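You operate a simulated robot arm through the tools that you are given. There is no shell and no other tool.

Carry out the task below with a simulated robot arm. There is one attempt and no reset: what you move stays moved.

Task
Put things in order on the clear end of the green work bench. At the end: the grey weight from the clear end of the green work bench stands on top of the board; the yellow ink bottle stands where the pink thick marker (marked "BOLD") stood; the red glue stick from the clear end of the green work bench stands on top of the brown bulb box; the pink thick marker from the clear end of the green work bench stands where the grey weight stood; whatever was shut is shut again. Leave all else as you found it, and nothing knocked over.

Only the result counts: the job must be done as asked and must still hold three seconds after the hand-in. Knocking over, shifting, dropping, spilling or breaking anything else fails it.

Robot
A 7-joint arm with a two-finger parallel gripper, fixed in place. Base frame: the origin is at the foot of the arm, x ahead of it, y to its left, z up; the work surface is at about z = 0. Lengths are in mm, angles in rad, forces in N, time in s.
With the tool pointing down near the work surface it reaches from about 220 to 580 mm from the base axis. Its first joint turns from -1.152 to 1.152 rad. Payload 2.5 kg.
Tool frame: the origin (TCP) lies between the finger pads and is the grasp point; the fingertips stand 23 mm ahead of it; z points along the fingers, y is the line along which they close. Largest opening 94 mm; finger width 38, thickness 10; the body of the gripper, 54 by 96 mm, starts 39 mm behind the TCP.
Orientation is told as [roll, pitch, yaw] about the base's x, y, z axes, in that order, counted from this pose: with the fingers straight down and closing along the base's y, the tool's x points along the base's -x, its y along +y and its z along -z.

Tools
- The arm moves only by the tool move_arm. Its argument "targets" is a list of rows, each a list of 7 numbers: the shift along the base's x, y, z in units of 25 mm (1.0 is 25 mm), then the turn, a rotation vector about the base's x, y, z in units of 5 degrees (1.0 is 5 degrees), then the gripper command, from -1 (shut) to 1 (fully open), values between in proportion. In form: [[dx, dy, dz, ax, ay, az, gripper], ...]. A call has 1 to 20 rows; each row shifts and turns the commanded pose from where the row before left it. A call with a number of a shift or a turn outside -1 to 1 is refused whole. A row lasts 0.2 s, in which the tool goes at most 50 mm and 0.15 rad; a call with a longer step from one row to the next is refused whole, and so is a gripper value outside its range. A pose out of reach is approached as far as the arm can. The call stops where the force on the tool passes 40 N (or 10 N more than at its start, if that is more) or the arm is blocked; 0.2 s more then pass. The fingers move at their own pace (about 108 mm/s each) and stop on an object; they squeeze with about 33 N. The grip force told is the motor's: it shows also when the fingers shut on nothing. Time passes only in rows, and 0.2 s behind the last, so rows that do not move let the fingers close. It gives the time, the measured TCP pose, the force on the tool (base axes), the opening and the grip force at its end, in the units of the frame above (readings bear some noise), with the torque about the TCP (base axes, N m) and any sound that the robot's microphone picked up, and new pictures: "pictures" is both (left out), scene, wrist or none.
- Cameras (640 x 400 px; columns grow to the right, rows downward): "scene" is fixed at [125.8, -399.9, 561.1]; the picture's right is [0.90, -0.43, 0.00], its down [-0.21, -0.43, -0.88] and it looks along [0.38, 0.79, -0.48] (base axes); focal length 298 px, centre (320, 200). "wrist" rides on the gripper at [87, 16, -75] in the tool frame; the picture's right is [-0.18, 0.98, 0.00], its down [-0.58, -0.11, -0.81] and it looks along [-0.79, -0.15, 0.59] (tool axes); focal length 243 px, centre (320, 200). There is no depth. A picture from a camera that has moved, and an enlarged one, comes with that camera's place and axes in the base frame and with its lens. The place of the scene camera against the robot may be out by one fixed shift of up to 25 mm in any direction.
- enlarge(camera, box): a new picture of the part [left, top, right, bottom] of that camera's present view, enlarged. No time passes.
- close_job(): hands the job in; it is judged then, once.

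Places have to be worked out from the pictures, the camera data and where the tool is seen. Open the gripper and draw the arm clear of the work before you hand the job in, unless the task says otherwise.

The tools are called after "Request:" as a command line: name --pt "numbers of a row" for each row, then --argument value for the rest, lists and objects as JSON in quotes. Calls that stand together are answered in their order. move_arm: Moves the arm, as the interface text tells. Its arguments: {"type":"object","properties":{"targets":{"type":"array","items":{"type":"array","items":{"type":"number"}}},"pictures":{"type":"string","enum":["both","scene","wrist","none"]}},"required":["targets"]} The other tools are called the same way: enlarge (camera, box) takes an enlarged picture of a part of a camera's view; close_job () hands the job in.

At the start:

```text
t: 0.0
position: [431.1, 136.0, 363.5]
orientation: [0.0, -0.001, 0.003]
ft_force: [0.4, 0.6, 0.4]
ft_torque: [0.0, 0.0, 0.0]
opening: 94.0
grip_force: 0.0
```

scene: 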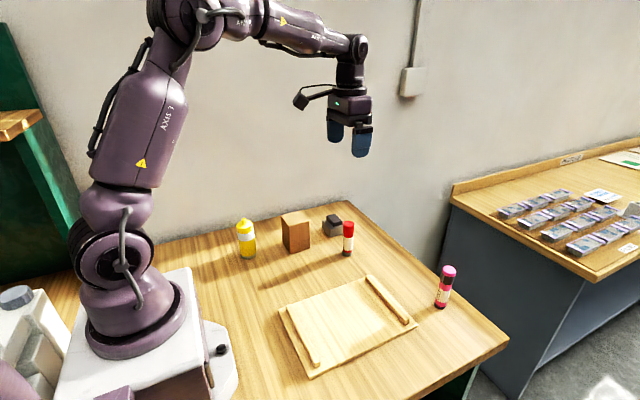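
wrist: 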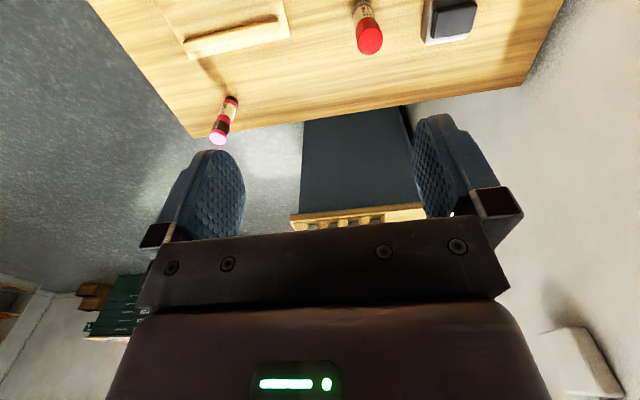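

I see the bench with a yellow bottle, brown box, grey weight, red glue stick, a board and a pink marker. I'll take enlarged pictures to judge sizes and places before moving.

Request:
enlarge --camera "scene" --box '[220, 190, 380, 290]'

Request:
enlarge --camera "scene" --box '[270, 250, 510, 400]'

Request:
enlarge --camera "wrist" --box '[160, 0, 560, 160]'

```text
4.00 times, centred on (300, 240) of scene
camera zoom: at [125.8, -399.9, 561.1], right [0.9, -0.43, 0.0], down [-0.21, -0.43, -0.88], along [0.38, 0.79, -0.48], focal length 1194 px, centre (400, 40)
```

zoom: 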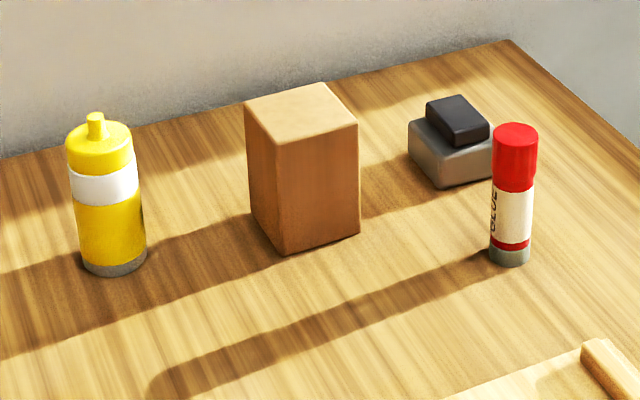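

```text
2.67 times, centred on (390, 325) of scene
camera zoom: at [125.8, -399.9, 561.1], right [0.9, -0.43, 0.0], down [-0.21, -0.43, -0.88], along [0.38, 0.79, -0.48], focal length 796 px, centre (133, -133)
```

zoom: 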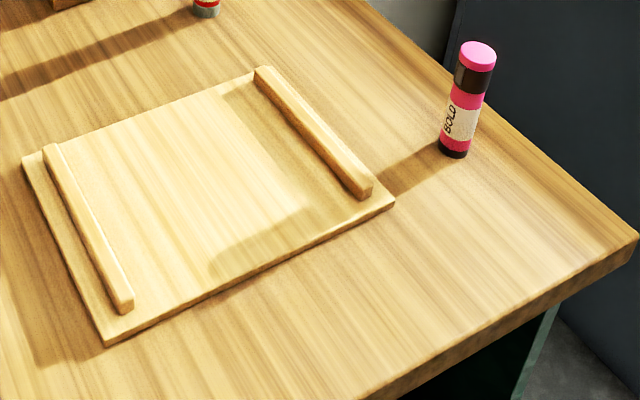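

```text
1.60 times, centred on (360, 80) of wrist
camera zoom: at [343.5, 152.0, 439.4], right [0.18, 0.98, 0.0], down [0.58, -0.11, 0.81], along [0.79, -0.15, -0.59], focal length 388 px, centre (256, 392)
```

zoom: 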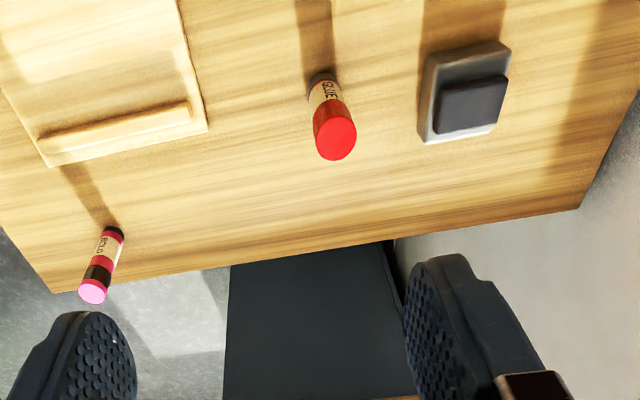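

Rough places from both views (base frame): bottle ≈ (235,310), box ≈ (370,290), weight ≈ (495,314), glue stick ≈ (467,189), marker ≈ (575,-67), and the scene camera seems shifted by some 25 mm. I stay high and move back to get a wrist view of the box, weight and bottle.

Request:
move_arm --pt "-0.94 0.9 0 0 0 0 1" --pt "-0.94 0.9 0 0 0 0 1" --pt "-0.94 0.9 0 0 0 0 1" --pt "-0.94 0.9 0 0 0 0 1" --pt "-0.94 0.9 0 0 0 0 1" --pt "-0.94 0.9 0 0 0 0 1" --pt "0 0 0 0 0 0 1" --pictures "both"

```text
t: 1.6
position: [289.8, 271.2, 365.5]
orientation: [-0.001, -0.001, 0.002]
ft_force: [0.3, -1.0, -0.4]
ft_torque: [-0.02, 0.02, 0.01]
opening: 94.1
grip_force: 0.0
camera wrist: at [202.6, 286.3, 440.6], right [0.18, 0.98, 0.0], down [0.58, -0.11, 0.81], along [0.79, -0.15, -0.59], focal length 243 px, centre (320, 200)
```

scene: 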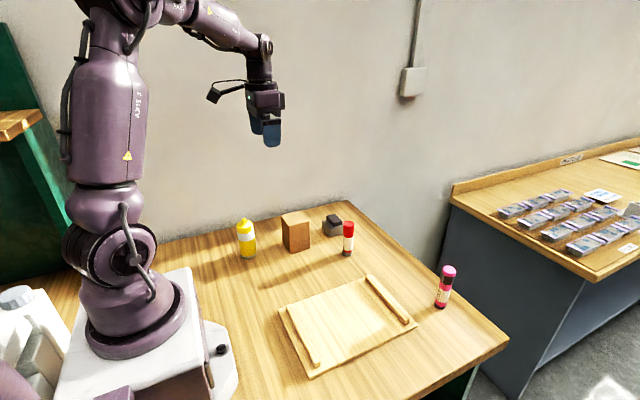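
wrist: 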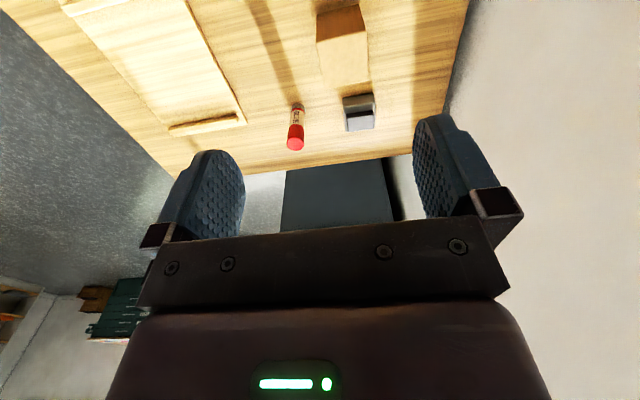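

Request:
enlarge --camera "wrist" --box '[220, 0, 460, 150]'

Request:
enlarge --camera "scene" --box '[180, 60, 340, 160]'

```text
2.67 times, centred on (340, 75) of wrist
camera zoom: at [202.6, 286.3, 440.6], right [0.18, 0.98, 0.0], down [0.58, -0.11, 0.81], along [0.79, -0.15, -0.59], focal length 647 px, centre (267, 533)
```

zoom: 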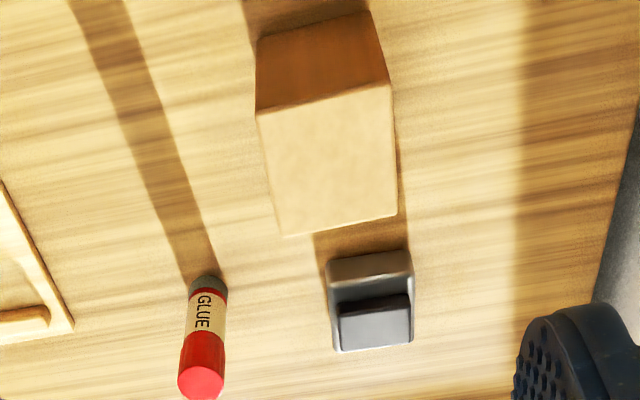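

```text
4.00 times, centred on (260, 110) of scene
camera zoom: at [125.8, -399.9, 561.1], right [0.9, -0.43, 0.0], down [-0.21, -0.43, -0.88], along [0.38, 0.79, -0.48], focal length 1194 px, centre (560, 560)
```

zoom: 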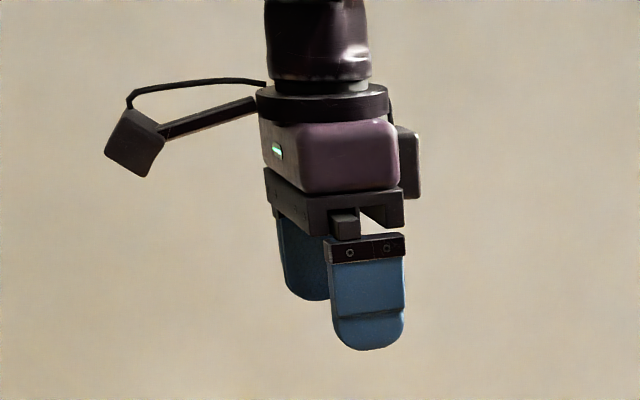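

Box measures x 328–389, y 257–322, 100 high; the weight's near edge is x≈471, y 281–340. To keep the wrist camera away from the box and glue stick, I turn the tool by −90° while moving above the weight, staying high.

Request:
move_arm --pt "0.46 0.085 -0.25 0 0 -1 1" --pt "0.46 0.085 -0.25 0 0 -1 1" --pt "0.46 0.085 -0.25 0 0 -1 1" --pt "0.46 0.085 -0.25 0 0 -1 1" --pt "0.46 0.085 -0.25 0 0 -1 1" --pt "0.46 0.085 -0.25 0 0 -1 1" --pt "0.46 0.085 -0.25 0 0 -1 1" --pt "0.46 0.085 -0.25 0 0 -1 1" --pt "0.46 0.085 -0.25 0 0 -1 1" --pt "0.46 0.085 -0.25 0 0 -1 1" --pt "0.46 0.085 -0.25 0 0 -1 1" --pt "0.46 0.085 -0.25 0 0 -1 1" --pt "0.46 0.085 -0.25 0 0 -1 1" --pt "0.46 0.085 -0.25 0 0 -1 1" --pt "0.46 0.085 -0.25 0 0 -1 1" --pt "0.46 0.085 -0.25 0 0 -1 1" --pt "0.46 0.085 -0.25 0 0 -1 1" --pt "0.46 0.085 -0.25 0 0 -1 1" --pt "0 0 0 0 0 0 1" --pictures "both"

```text
t: 5.6
position: [497.2, 309.9, 252.4]
orientation: [-0.001, -0.001, -1.57]
ft_force: [-0.1, 0.0, -0.3]
ft_torque: [0.0, -0.02, -0.02]
opening: 94.1
grip_force: 0.0
camera wrist: at [512.9, 395.7, 326.9], right [0.98, -0.18, 0.0], down [-0.11, -0.58, 0.81], along [-0.15, -0.79, -0.59], focal length 243 px, centre (320, 200)
```

scene: 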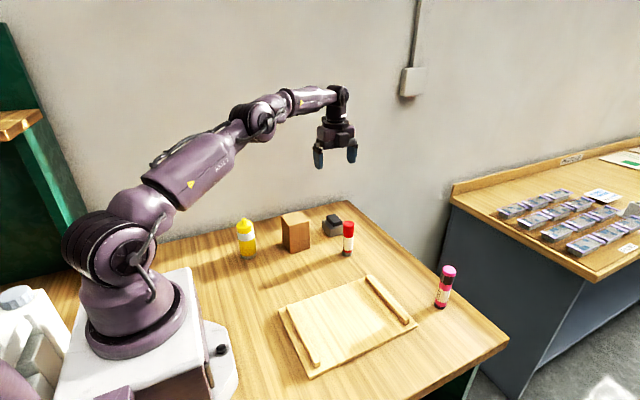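
wrist: 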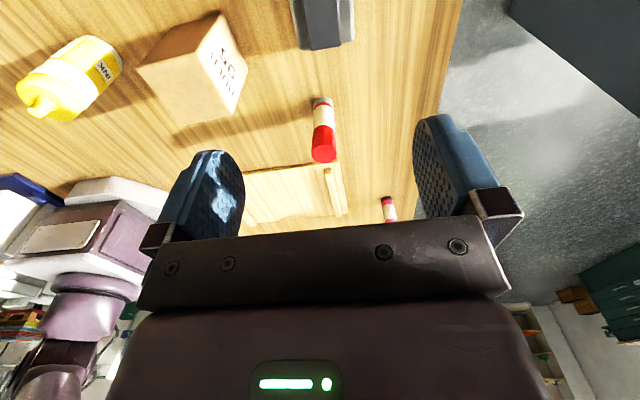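

The −90° yaw works and the bottle and box labels (INK, BULBS) are confirmed. I enlarge the weight in the wrist view to measure it and its angle.

Request:
enlarge --camera "wrist" --box '[260, 0, 388, 80]'

Request:
enlarge --camera "scene" --box '[276, 190, 372, 250]'

```text
5.00 times, centred on (324, 40) of wrist
camera zoom: at [512.9, 395.7, 326.9], right [0.98, -0.18, 0.0], down [-0.11, -0.58, 0.81], along [-0.15, -0.79, -0.59], focal length 1213 px, centre (300, 1000)
```

zoom: 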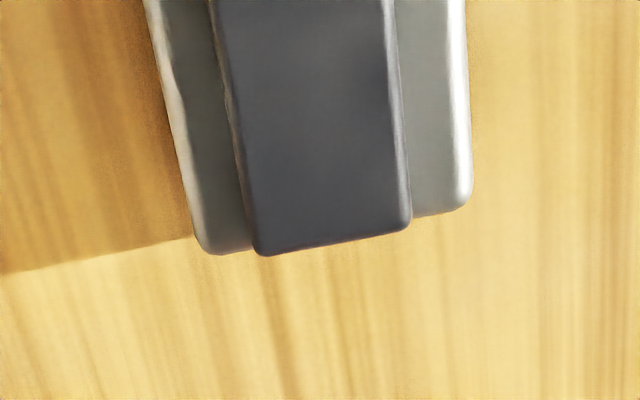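

```text
6.67 times, centred on (324, 220) of scene
camera zoom: at [125.8, -399.9, 561.1], right [0.9, -0.43, 0.0], down [-0.21, -0.43, -0.88], along [0.38, 0.79, -0.48], focal length 1990 px, centre (293, 67)
```

zoom: 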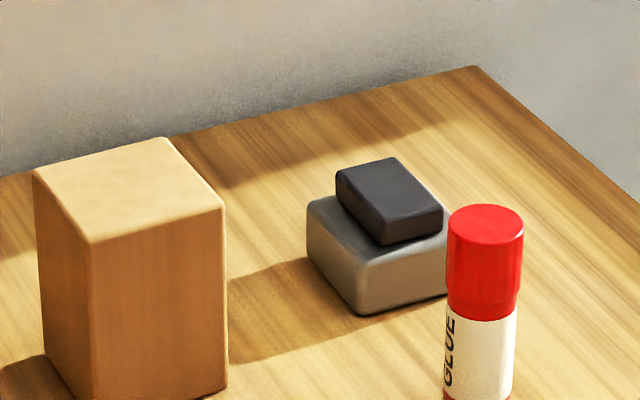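

The weight is about 60×60 mm with centre (500,310), base ~27 high, knob to ~45. I descend in stages, first to z≈110, checking the reach.

Request:
move_arm --pt "0.112 0 -0.8 0 0 0 1" --pt "0 0 -0.95 0 0 0 1" --pt "0 0 -0.95 0 0 0 1" --pt "0 0 -0.95 0 0 0 1" --pt "0 0 -0.95 0 0 0 1" --pt "0 0 -0.95 0 0 0 1" --pt "0 0 0 0 0 0 1" --pictures "both"

```text
t: 7.2
position: [498.5, 307.3, 114.1]
orientation: [0.0, -0.002, -1.568]
ft_force: [0.3, -0.7, -0.9]
ft_torque: [-0.02, -0.01, 0.01]
opening: 94.2
grip_force: 0.0
camera wrist: at [514.2, 393.4, 190.1], right [0.98, -0.18, 0.0], down [-0.11, -0.58, 0.81], along [-0.15, -0.79, -0.59], focal length 243 px, centre (320, 200)
```

scene: 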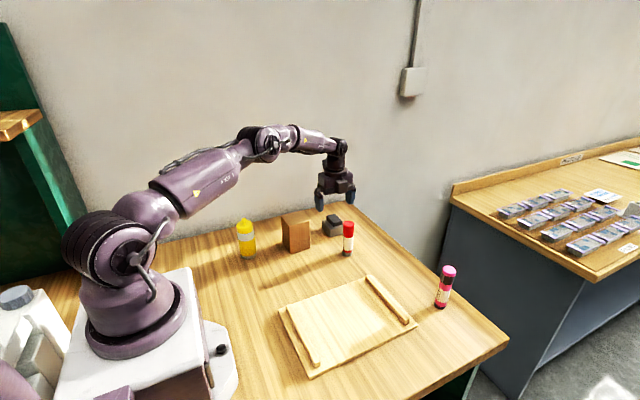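
wrist: 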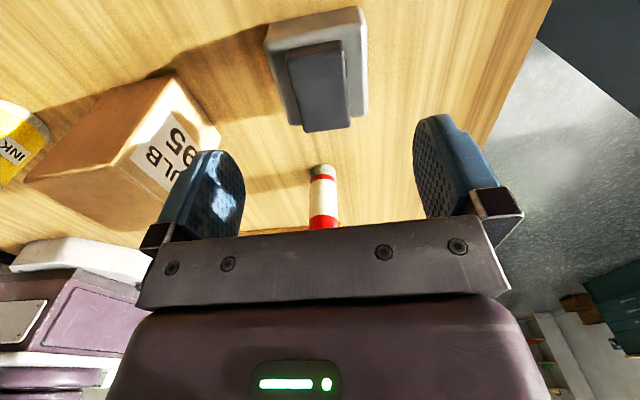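

The reading is about 3 mm short radially (reach limit), which is tolerable. I enlarge to check the fingers' alignment with the weight.

Request:
enlarge --camera "wrist" --box '[210, 0, 450, 150]'

```text
2.67 times, centred on (330, 75) of wrist
camera zoom: at [514.2, 393.4, 190.1], right [0.98, -0.18, 0.0], down [-0.11, -0.58, 0.81], along [-0.15, -0.79, -0.59], focal length 647 px, centre (293, 533)
```

zoom: 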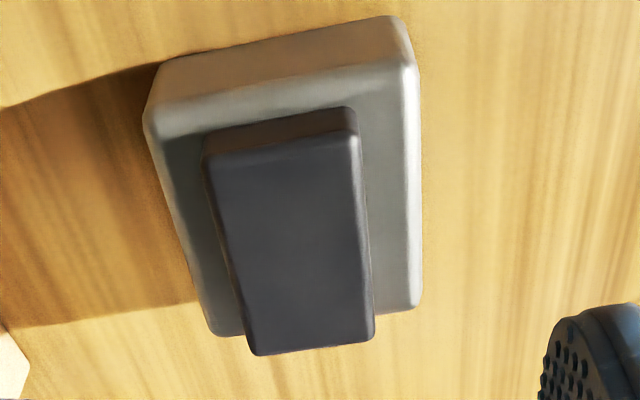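

Weight centre checks out at (500,309) and the open fingers straddle it in x. I descend to z≈28 for the grasp.

Request:
move_arm --pt "0 0 -0.7 0 0 0 1" --pt "0 0 -0.7 0 0 0 1" --pt "0 0 -0.7 0 0 0 1" --pt "0 0 -0.6 0 0 0 1" --pt "0 0 -0.4 0 0 0 1" --pt "0 0 -0.3 0 0 0 1" --pt "0 0 0 0 0 0 1" --pictures "both"

```text
t: 8.8
position: [499.5, 307.6, 29.7]
orientation: [-0.001, -0.003, -1.57]
ft_force: [-0.1, 0.4, -0.1]
ft_torque: [0.0, 0.0, 0.0]
opening: 94.2
grip_force: 0.1
camera wrist: at [515.5, 394.7, 104.6], right [0.98, -0.18, 0.0], down [-0.11, -0.58, 0.81], along [-0.15, -0.79, -0.59], focal length 243 px, centre (320, 200)
```

scene: 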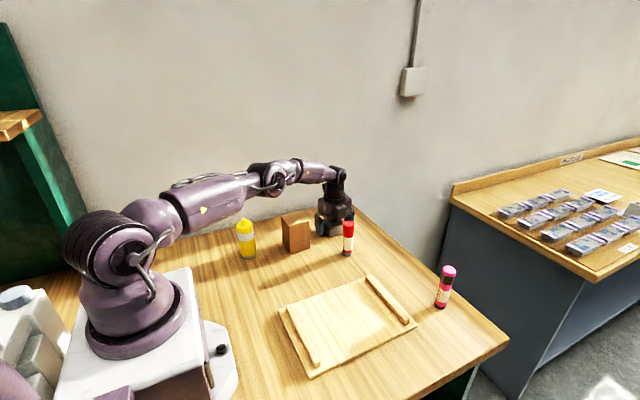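
wrist: 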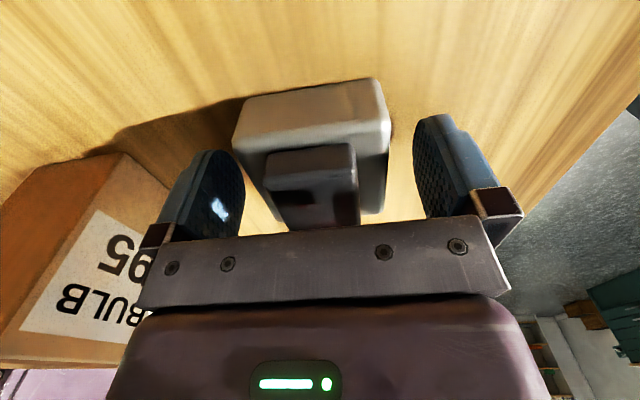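

The fingers straddle the weight at z≈30. I close the gripper and wait for it to settle.

Request:
move_arm --pt "0 0 0 0 0 0 -1" --pt "0 0 0 0 0 0 -1" --pt "0 0 0 0 0 0 -1" --pt "0 0 0 0 0 0 -1" --pictures "wrist"

```text
t: 9.8
position: [499.1, 308.5, 29.8]
orientation: [0.001, -0.001, -1.569]
ft_force: [0.9, -0.9, 1.5]
ft_torque: [0.08, 0.02, -0.06]
opening: 62.0
grip_force: 33.1
camera wrist: at [515.5, 394.7, 104.5], right [0.98, -0.18, 0.0], down [-0.11, -0.58, 0.81], along [-0.15, -0.79, -0.59], focal length 243 px, centre (320, 200)
```

wrist: 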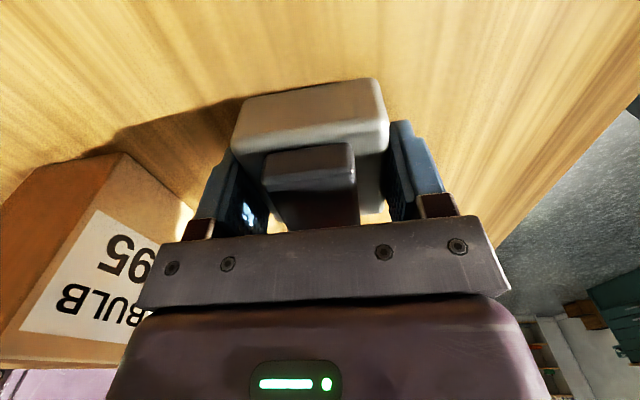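

The gripper holds the weight at opening 62. I lift gently straight up and check.

Request:
move_arm --pt "0 0 0.2 0 0 0 -1" --pt "0 0 0.5 0 0 0 -1" --pt "0 0 0.8 0 0 0 -1" --pt "0 0 0.8 0 0 0 -1" --pt "0 0 0.8 0 0 0 -1" --pt "0 0 0.8 0 0 0 -1" --pt "0 0 0 0 0 0 -1" --pictures "both"

```text
t: 11.4
position: [497.8, 306.8, 127.8]
orientation: [-0.001, -0.002, -1.569]
ft_force: [-0.6, -0.2, -4.9]
ft_torque: [-0.05, -0.03, -0.01]
opening: 61.8
grip_force: 33.4
camera wrist: at [513.5, 394.1, 202.7], right [0.98, -0.18, 0.0], down [-0.11, -0.58, 0.81], along [-0.15, -0.79, -0.59], focal length 243 px, centre (320, 200)
```

scene: 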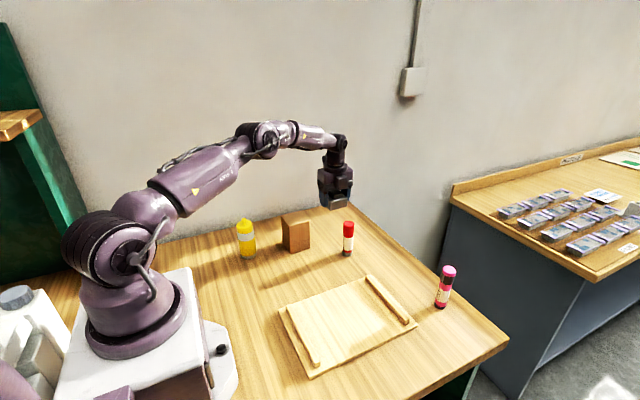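
wrist: 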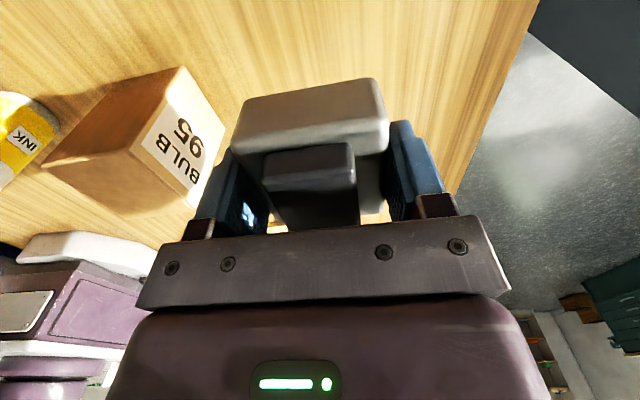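

The weight (~0.5 kg) is held securely. I rise to z≈230 and carry it over the middle of the board at about (365,−5).

Request:
move_arm --pt "0 0 0.8 0 0 0 -1" --pt "0 0 1 0 0 0 -1" --pt "0 0 1 0 0 0 -1" --pt "0 0 1 0 0 0 -1" --pt "-0.2 -0.5 0 0 0 0 -1" --pt "-0.41 -0.95 0 0 0 0 -1" --pt "-0.41 -0.95 0 0 0 0 -1" --pt "-0.41 -0.95 0 0 0 0 -1" --pt "-0.41 -0.95 0 0 0 0 -1" --pt "-0.41 -0.95 0 0 0 0 -1" --pt "-0.41 -0.95 0 0 0 0 -1" --pt "-0.41 -0.95 0 0 0 0 -1" --pt "-0.41 -0.95 0 0 0 0 -1" --pt "-0.41 -0.95 0 0 0 0 -1" --pt "-0.41 -0.95 0 0 0 0 -1" --pt "-0.41 -0.95 0 0 0 0 -1" --pt "-0.41 -0.95 0 0 0 0 -1" --pt "-0.31 -0.75 0 0 0 0 -1" --pt "0 0 0 0 0 0 -1" --pictures "both"

```text
t: 15.4
position: [363.5, -8.0, 222.2]
orientation: [0.0, -0.003, -1.57]
ft_force: [0.5, -0.7, -4.9]
ft_torque: [-0.03, -0.02, -0.01]
opening: 61.9
grip_force: 33.7
camera wrist: at [379.1, 79.1, 297.4], right [0.98, -0.18, 0.0], down [-0.11, -0.58, 0.81], along [-0.15, -0.79, -0.59], focal length 243 px, centre (320, 200)
```

scene: 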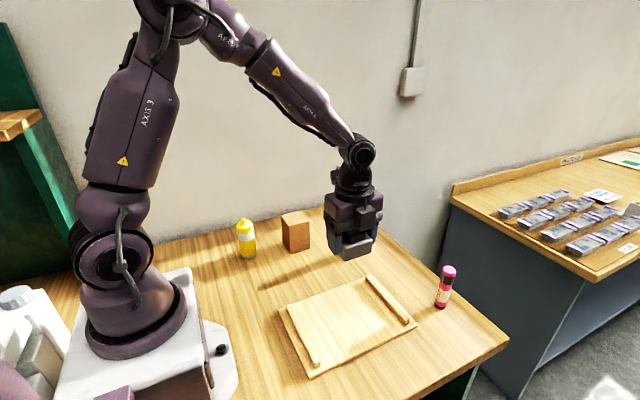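
wrist: 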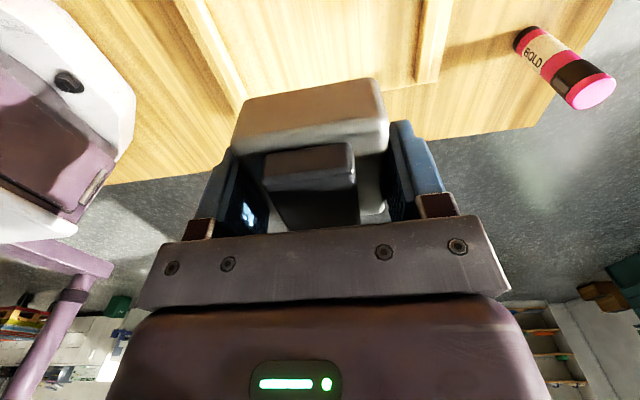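

I'm over the board. I enlarge the wrist view to measure the board edges and battens relative to the weight.

Request:
enlarge --camera "wrist" --box '[160, 0, 480, 200]'

Request:
enlarge --camera "scene" --box '[260, 190, 500, 340]'

```text
2.00 times, centred on (320, 100) of wrist
camera zoom: at [379.1, 79.1, 297.4], right [0.98, -0.18, 0.0], down [-0.11, -0.58, 0.81], along [-0.15, -0.79, -0.59], focal length 485 px, centre (320, 400)
```

zoom: 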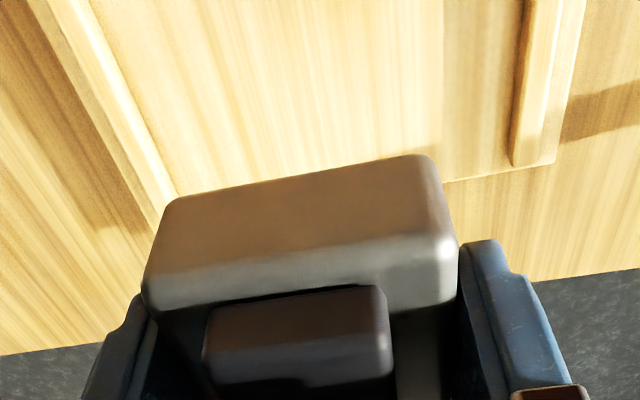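

```text
2.67 times, centred on (380, 265) of scene
camera zoom: at [125.9, -399.9, 561.1], right [0.9, -0.43, 0.0], down [-0.21, -0.43, -0.88], along [0.38, 0.79, -0.48], focal length 796 px, centre (160, 27)
```

zoom: 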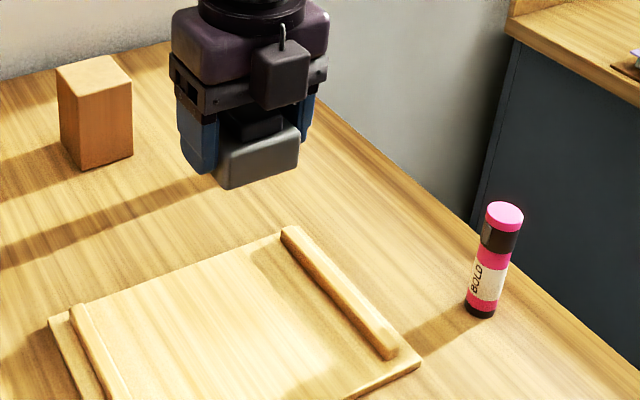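

The flat area between battens is about x 259–466, y −94…80, so the weight at (363,−8) is centred. I lower it to about 20 mm above the board.

Request:
move_arm --pt "0 0 -0.8 0 0 0 -1" --pt "0 0 -1 0 0 0 -1" --pt "0 0 -1 0 0 0 -1" --pt "0 0 -1 0 0 0 -1" --pt "0 0 -1 0 0 0 -1" --pt "0 0 -1 0 0 0 -1" --pt "0 0 -0.6 0 0 0 -1" --pt "0 0 -0.2 0 0 0 -1" --pt "0 0 0 0 0 0 -1" --pictures "both"

```text
t: 17.4
position: [364.8, -8.3, 56.4]
orientation: [0.004, -0.003, -1.569]
ft_force: [-0.1, 0.6, -5.3]
ft_torque: [-0.01, -0.02, 0.03]
opening: 61.6
grip_force: 33.5
camera wrist: at [380.8, 78.2, 131.4], right [0.98, -0.18, 0.0], down [-0.11, -0.58, 0.81], along [-0.15, -0.79, -0.59], focal length 243 px, centre (320, 200)
```

scene: 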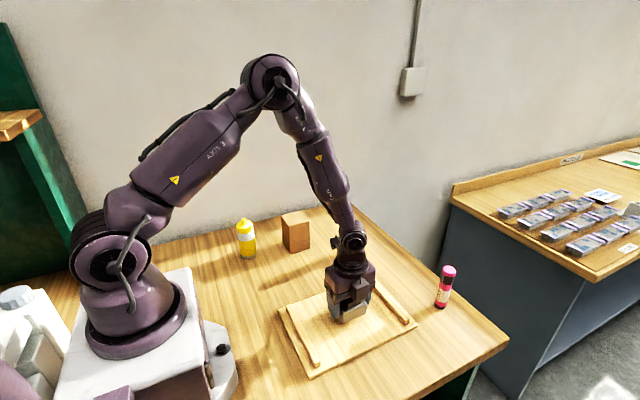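
wrist: 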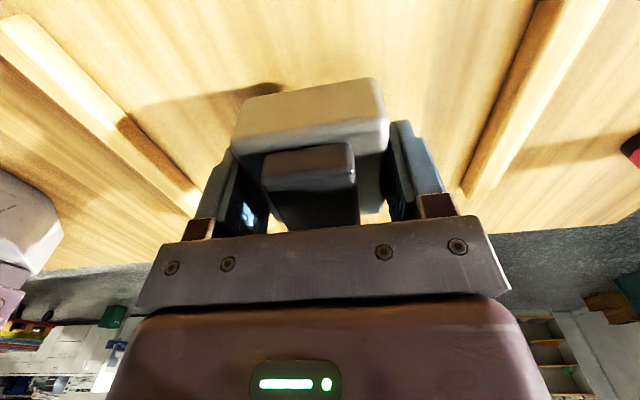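

The weight's bottom should be at about z=27. I lower in small steps and watch the force for contact.

Request:
move_arm --pt "0 0 -0.2 0 0 0 -1" --pt "0 0 -0.16 0 0 0 -1" --pt "0 0 -0.12 0 0 0 -1" --pt "0 0 -0.06 0 0 0 -1" --pt "0 0 0 0 0 0 -1" --pictures "none"

```text
t: 18.6
position: [364.9, -8.1, 42.0]
orientation: [0.0, -0.003, -1.568]
ft_force: [0.7, 0.5, -4.9]
ft_torque: [-0.06, 0.01, -0.02]
opening: 62.0
grip_force: 33.0
```

No contact yet (force still −4.9 N). I go down in 1 mm steps.

Request:
move_arm --pt "0 0 -0.04 0 0 0 -1" --pt "0 0 -0.04 0 0 0 -1" --pt "0 0 0 0 0 0 -1" --pictures "none"

Request:
enlarge --camera "scene" --box '[290, 250, 418, 330]'

```text
t: 19.4
position: [363.8, -7.7, 40.4]
orientation: [0.0, -0.003, -1.569]
ft_force: [-0.1, 0.0, -6.0]
ft_torque: [0.03, -0.02, -0.03]
opening: 61.9
grip_force: 32.6
```

```text
5.00 times, centred on (354, 290) of scene
camera zoom: at [125.9, -399.9, 561.1], right [0.9, -0.43, 0.0], down [-0.21, -0.43, -0.88], along [0.38, 0.79, -0.48], focal length 1492 px, centre (150, -250)
```

zoom: 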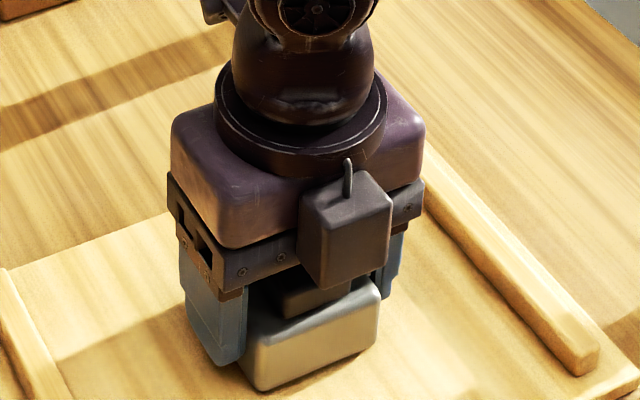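

Still hanging freely with very little gap left. I continue with 1 mm steps.

Request:
move_arm --pt "0 0 -0.04 0 0 0 -1" --pt "0 0 -0.04 0 0 0 -1" --pt "0 0 0 0 0 0 -1" --pictures "none"

```text
t: 20.2
position: [364.4, -8.1, 39.0]
orientation: [0.0, -0.002, -1.569]
ft_force: [-6.8, -0.5, 15.6]
ft_torque: [-0.03, 0.25, 0.07]
opening: 62.0
grip_force: 32.7
```

Contact with the board is felt (+15.6 N). I relieve slightly and open the gripper.

Request:
move_arm --pt "0 0 0.03 0 0 0 -1" --pt "0 0 0 0 0 0 -0.2" --pt "0 0 0 0 0 0 0.6" --pt "0 0 0 0 0 0 1" --pt "0 0 0 0 0 0 1" --pictures "both"

```text
t: 21.4
position: [364.3, -7.9, 39.5]
orientation: [0.0, -0.002, -1.57]
ft_force: [0.0, -0.3, 0.0]
ft_torque: [-0.02, 0.01, -0.06]
opening: 93.8
grip_force: 0.0
camera wrist: at [379.8, 79.1, 114.8], right [0.98, -0.18, 0.0], down [-0.11, -0.58, 0.81], along [-0.15, -0.79, -0.59], focal length 243 px, centre (320, 200)
```

scene: 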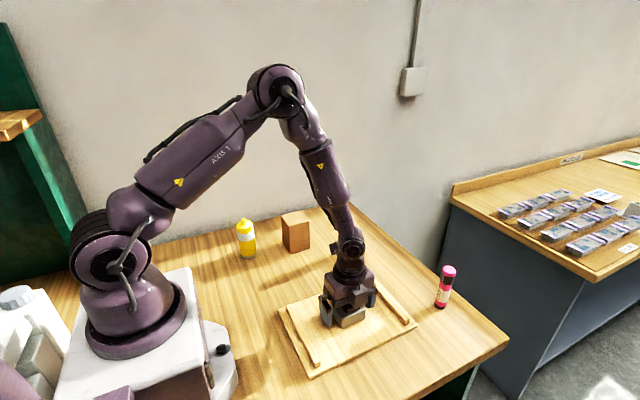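
wrist: 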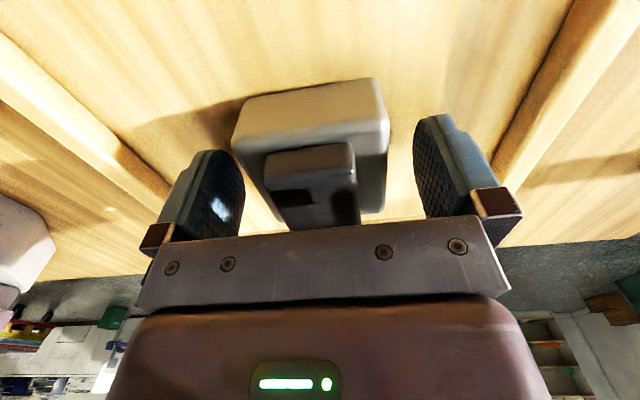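

The weight stands on the board and the gripper is free. I rise straight up, then turn back toward yaw 0 while moving toward the pink marker.

Request:
move_arm --pt "0 0 0.5 0 0 0 1" --pt "0 0 1 0 0 0 1" --pt "0 0 1 0 0 0 1" --pt "0 0 1 0 0 0 1" --pt "0 0 1 0 0 0 1" --pt "0.4 -0.15 0.4 0 0 1 1" --pt "0.4 -0.15 0.4 0 0 1 1" --pt "0.4 -0.15 0.4 0 0 1 1" --pt "0.4 -0.15 0.4 0 0 1 1" --pt "0.4 -0.15 0.4 0 0 1 1" --pt "0.4 -0.15 0.4 0 0 1 1" --pt "0.4 -0.15 0.4 0 0 1 1" --pt "0.4 -0.15 0.4 0 0 1 1" --pt "0.4 -0.15 0.4 0 0 1 1" --pt "0.4 -0.15 0.2 0 0 1 1" --pt "0.4 -0.15 0.2 0 0 1 1" --pt "0.4 -0.15 0 0 0 1 1" --pt "0.4 -0.15 0 0 0 1 1" --pt "0.4 -0.15 0 0 0 1 1" --pt "0 0 0 0 0 1 1" --pictures "scene"

Request:
move_arm --pt "0 0 0 0 0 1 1" --pt "0 0 0 0 0 1 1" --pt "0 0 0 0 0 1 1" --pt "0 0 0 0 0 0 1" --pictures "both"

```text
t: 25.6
position: [503.9, -61.0, 252.6]
orientation: [0.0, -0.001, -0.257]
ft_force: [0.0, -0.2, -1.2]
ft_torque: [0.02, 0.0, 0.02]
opening: 93.7
grip_force: 0.0
```

scene: 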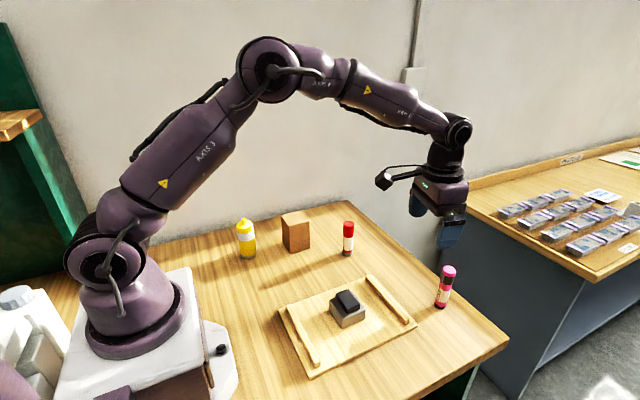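

```text
t: 26.6
position: [503.8, -59.9, 252.8]
orientation: [-0.001, -0.001, 0.003]
ft_force: [0.2, -0.5, 0.1]
ft_torque: [0.0, 0.0, -0.03]
opening: 94.2
grip_force: 0.0
camera wrist: at [417.9, -45.4, 327.5], right [0.18, 0.98, 0.0], down [0.58, -0.11, 0.81], along [0.79, -0.15, -0.59], focal length 243 px, centre (320, 200)
```

scene: 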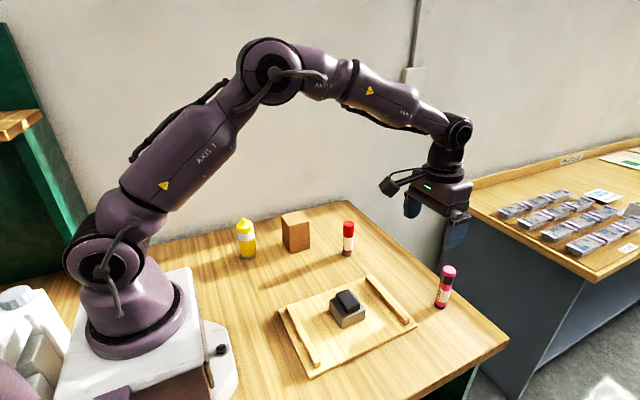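
wrist: 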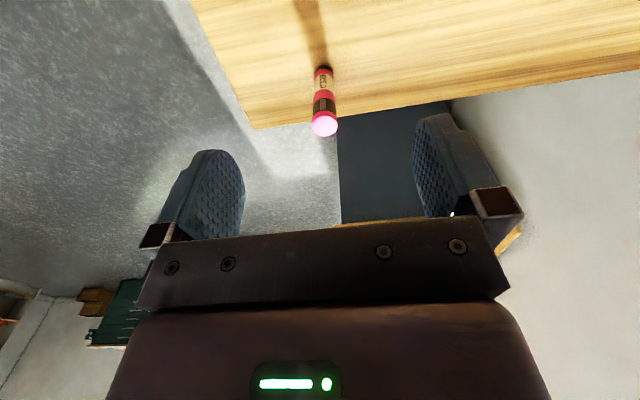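

The weight stands nicely on the board. I enlarge the wrist view of the marker to place it exactly.

Request:
enlarge --camera "wrist" --box '[260, 40, 388, 150]'

Request:
enlarge --camera "scene" --box '[270, 250, 500, 394]'

```text
3.64 times, centred on (324, 95) of wrist
camera zoom: at [417.9, -45.4, 327.5], right [0.18, 0.98, 0.0], down [0.58, -0.11, 0.81], along [0.79, -0.15, -0.59], focal length 882 px, centre (306, 582)
```

zoom: 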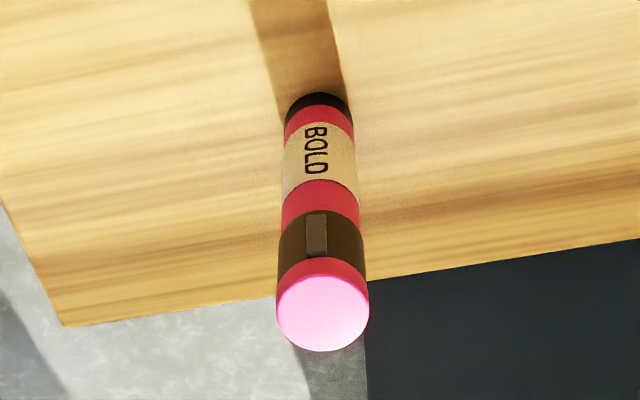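

```text
2.78 times, centred on (385, 322) of scene
camera zoom: at [125.8, -399.9, 561.1], right [0.9, -0.43, 0.0], down [-0.21, -0.43, -0.88], along [0.38, 0.79, -0.48], focal length 829 px, centre (139, -139)
```

zoom: 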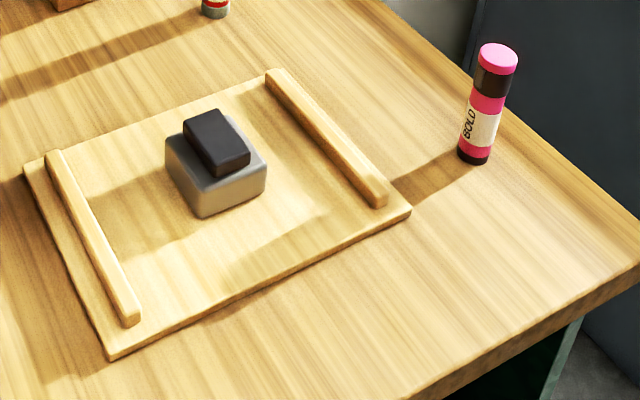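

The marker stands at about (577,−70), Ø≈26, height ≈110. I move above it at z≈175 (tips at ~150) and look again.

Request:
move_arm --pt "0.73 -0.1 -0.6 0 0 0 1" --pt "0.73 -0.1 -0.6 0 0 0 1" --pt "0.73 -0.1 -0.8 0 0 0 1" --pt "0.73 -0.1 -0.8 0 0 0 1" --pt "0 0 0 0 0 0 1" --pictures "both"

```text
t: 27.8
position: [577.2, -70.0, 180.3]
orientation: [0.002, -0.002, 0.002]
ft_force: [0.0, 0.3, 0.0]
ft_torque: [0.01, 0.03, 0.0]
opening: 93.9
grip_force: 0.0
camera wrist: at [491.6, -54.5, 255.2], right [0.18, 0.98, 0.0], down [0.58, -0.11, 0.81], along [0.79, -0.15, -0.59], focal length 243 px, centre (320, 200)
```

scene: 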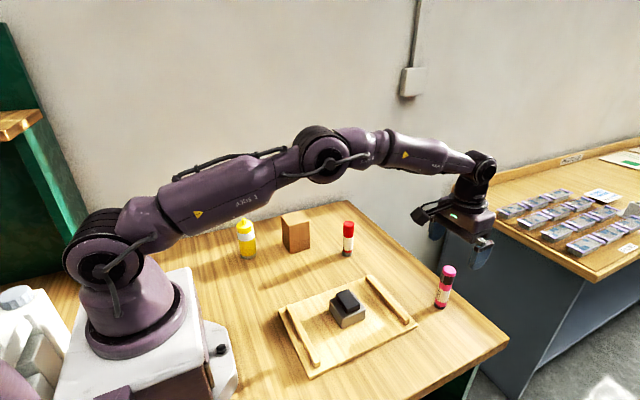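
wrist: 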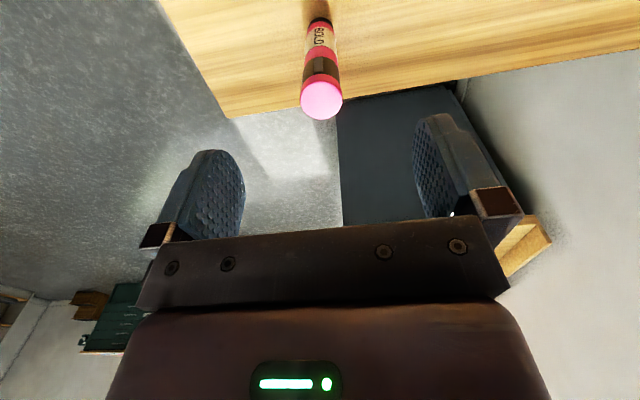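

Request:
enlarge --camera "wrist" --box '[240, 0, 400, 130]'

Request:
enlarge --camera "scene" --box '[390, 180, 518, 320]'

```text
3.08 times, centred on (320, 65) of wrist
camera zoom: at [491.6, -54.5, 255.2], right [0.18, 0.98, 0.0], down [0.58, -0.11, 0.81], along [0.79, -0.15, -0.59], focal length 746 px, centre (320, 615)
```

zoom: 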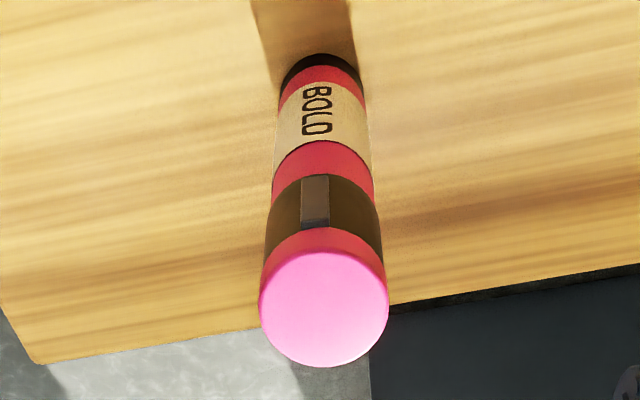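

```text
2.86 times, centred on (454, 250) of scene
camera zoom: at [125.8, -399.9, 561.1], right [0.9, -0.43, 0.0], down [-0.21, -0.43, -0.88], along [0.38, 0.79, -0.48], focal length 853 px, centre (-63, 57)
```

zoom: 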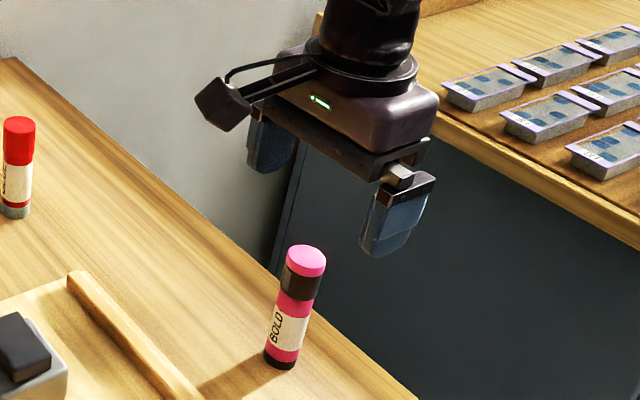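

Both views agree the marker is at about (578,−69), directly under the tool. I descend to z≈82 with open fingers straddling it in y.

Request:
move_arm --pt "0 0 -0.8 0 0 0 1" --pt "0 0 -0.8 0 0 0 1" --pt "0 0 -0.8 0 0 0 1" --pt "0 0 -0.8 0 0 0 1" --pt "0 0 -0.7 0 0 0 1" --pt "0 0 0 0 0 0 1" --pictures "both"

```text
t: 29.2
position: [577.8, -70.2, 86.2]
orientation: [0.0, -0.002, 0.002]
ft_force: [0.0, 0.2, 0.3]
ft_torque: [-0.01, 0.02, 0.02]
opening: 94.3
grip_force: 0.0
camera wrist: at [490.4, -55.1, 160.1], right [0.18, 0.98, 0.0], down [0.58, -0.11, 0.81], along [0.79, -0.15, -0.59], focal length 243 px, centre (320, 200)
```

scene: 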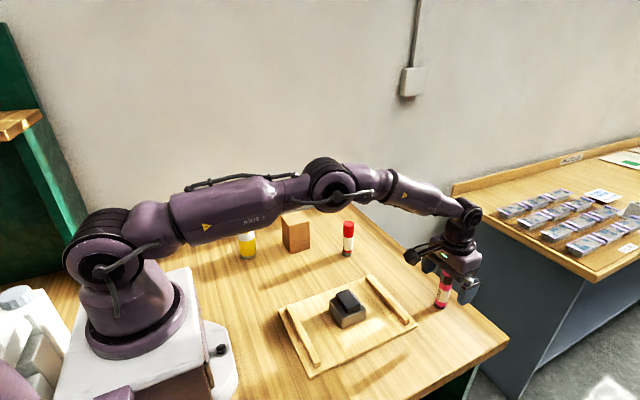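
wrist: 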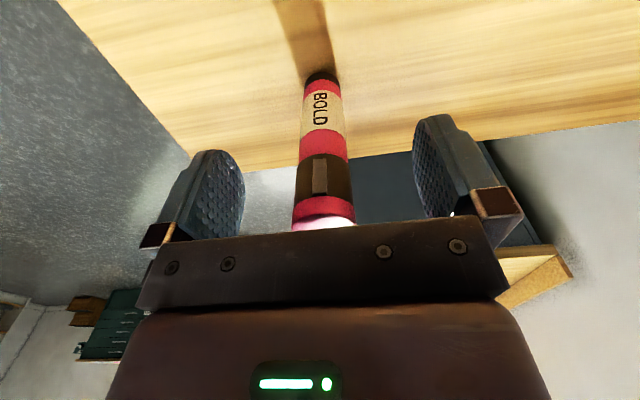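

The marker is between the fingers, with its cap top just below the gripper body. I enlarge to fix its standing place exactly before gripping.

Request:
enlarge --camera "wrist" --box '[240, 50, 400, 240]'

Request:
enlarge --camera "scene" --box '[396, 220, 492, 320]'

```text
2.11 times, centred on (320, 145) of wrist
camera zoom: at [490.4, -55.1, 160.1], right [0.18, 0.98, 0.0], down [0.58, -0.11, 0.81], along [0.79, -0.15, -0.59], focal length 511 px, centre (320, 316)
```

zoom: 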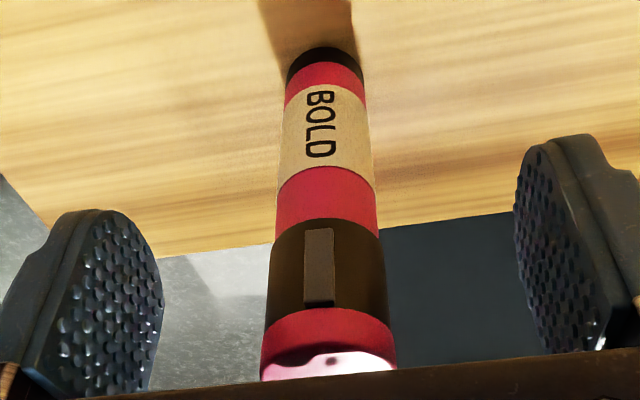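

```text
4.00 times, centred on (444, 270) of scene
camera zoom: at [125.8, -399.9, 561.1], right [0.9, -0.43, 0.0], down [-0.21, -0.43, -0.88], along [0.38, 0.79, -0.48], focal length 1194 px, centre (-176, -80)
```

zoom: 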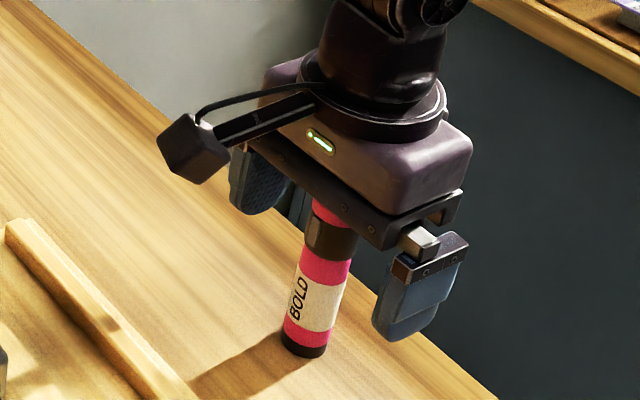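

The marker stands at (580,−68.5). I close the gripper on it here.

Request:
move_arm --pt "0 0 -0.1 0 0 0 1" --pt "0 0 0 0 0 0 -1" --pt "0 0 0 0 0 0 -1" --pt "0 0 0 0 0 0 -1" --pt "0 0 0 0 0 0 -1" --pictures "wrist"

```text
t: 30.4
position: [576.7, -71.7, 81.9]
orientation: [-0.001, 0.0, 0.004]
ft_force: [-0.3, -0.1, -0.9]
ft_torque: [0.03, -0.04, -0.04]
opening: 25.5
grip_force: 32.8
camera wrist: at [490.2, -55.4, 157.3], right [0.18, 0.98, 0.0], down [0.58, -0.11, 0.81], along [0.79, -0.15, -0.59], focal length 243 px, centre (320, 200)
```

wrist: 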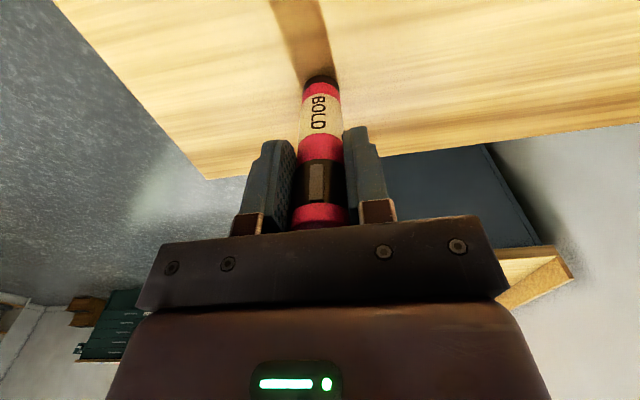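

The marker is gripped (opening 25.5). I lift it straight up gently to about z=250.

Request:
move_arm --pt "0 0 0.2 0 0 0 -1" --pt "0 0 0.5 0 0 0 -1" --pt "0 0 0.9 0 0 0 -1" --pt "0 0 1 0 0 0 -1" --pt "0 0 1 0 0 0 -1" --pt "0 0 1 0 0 0 -1" --pt "0 0 1 0 0 0 -1" --pt "0 0 0.9 0 0 0 -1" --pt "0 0 0 0 0 0 -1" --pictures "both"

```text
t: 32.4
position: [575.0, -70.1, 245.9]
orientation: [-0.002, -0.001, 0.002]
ft_force: [-0.2, -0.9, -1.3]
ft_torque: [-0.03, 0.03, -0.02]
opening: 25.2
grip_force: 33.0
camera wrist: at [489.4, -54.7, 320.9], right [0.18, 0.98, 0.0], down [0.58, -0.11, 0.81], along [0.79, -0.15, -0.59], focal length 243 px, centre (320, 200)
```

scene: 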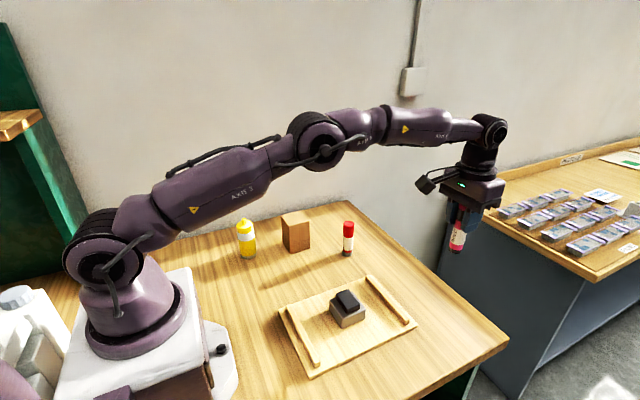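
wrist: 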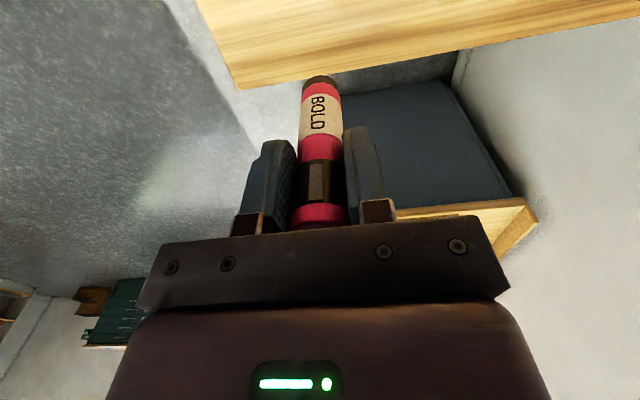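

The marker hangs upright. I carry it over the free spot where the weight stood, aiming TCP ≈ (497.5,309) at this height.

Request:
move_arm --pt "-0.1 0.5 0 0 0 0 -1" --pt "-0.2 0.95 0 0 0 0 -1" --pt "-0.2 0.95 0 0 0 0 -1" --pt "-0.2 0.95 0 0 0 0 -1" --pt "-0.2 0.95 0 0 0 0 -1" --pt "-0.2 0.95 0 0 0 0 -1" --pt "-0.2 0.95 0 0 0 0 -1" --pt "-0.2 0.95 0 0 0 0 -1" --pt "-0.2 0.95 0 0 0 0 -1" --pt "-0.2 0.95 0 0 0 0 -1" --pt "-0.2 0.95 0 0 0 0 -1" --pt "-0.2 0.95 0 0 0 0 -1" --pt "-0.2 0.95 0 0 0 0 -1" --pt "-0.2 0.95 0 0 0 0 -1" --pt "-0.2 0.95 0 0 0 0 -1" --pt "-0.2 0.95 0 0 0 0 -1" --pt "-0.1 0.5 0 0 0 0 -1" --pt "0 0 0 0 0 0 -1" --pictures "both"

```text
t: 36.2
position: [496.2, 310.9, 244.7]
orientation: [-0.002, -0.003, 0.002]
ft_force: [0.2, -0.5, 0.2]
ft_torque: [0.02, 0.03, 0.01]
opening: 25.2
grip_force: 33.3
camera wrist: at [410.2, 326.1, 319.7], right [0.18, 0.98, 0.0], down [0.58, -0.11, 0.81], along [0.79, -0.15, -0.59], focal length 243 px, centre (320, 200)
```

scene: 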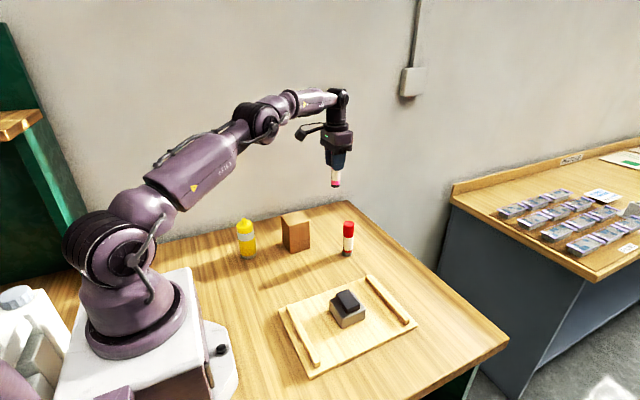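
wrist: 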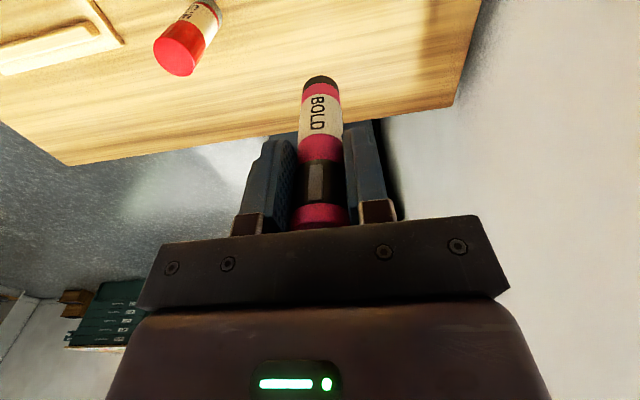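

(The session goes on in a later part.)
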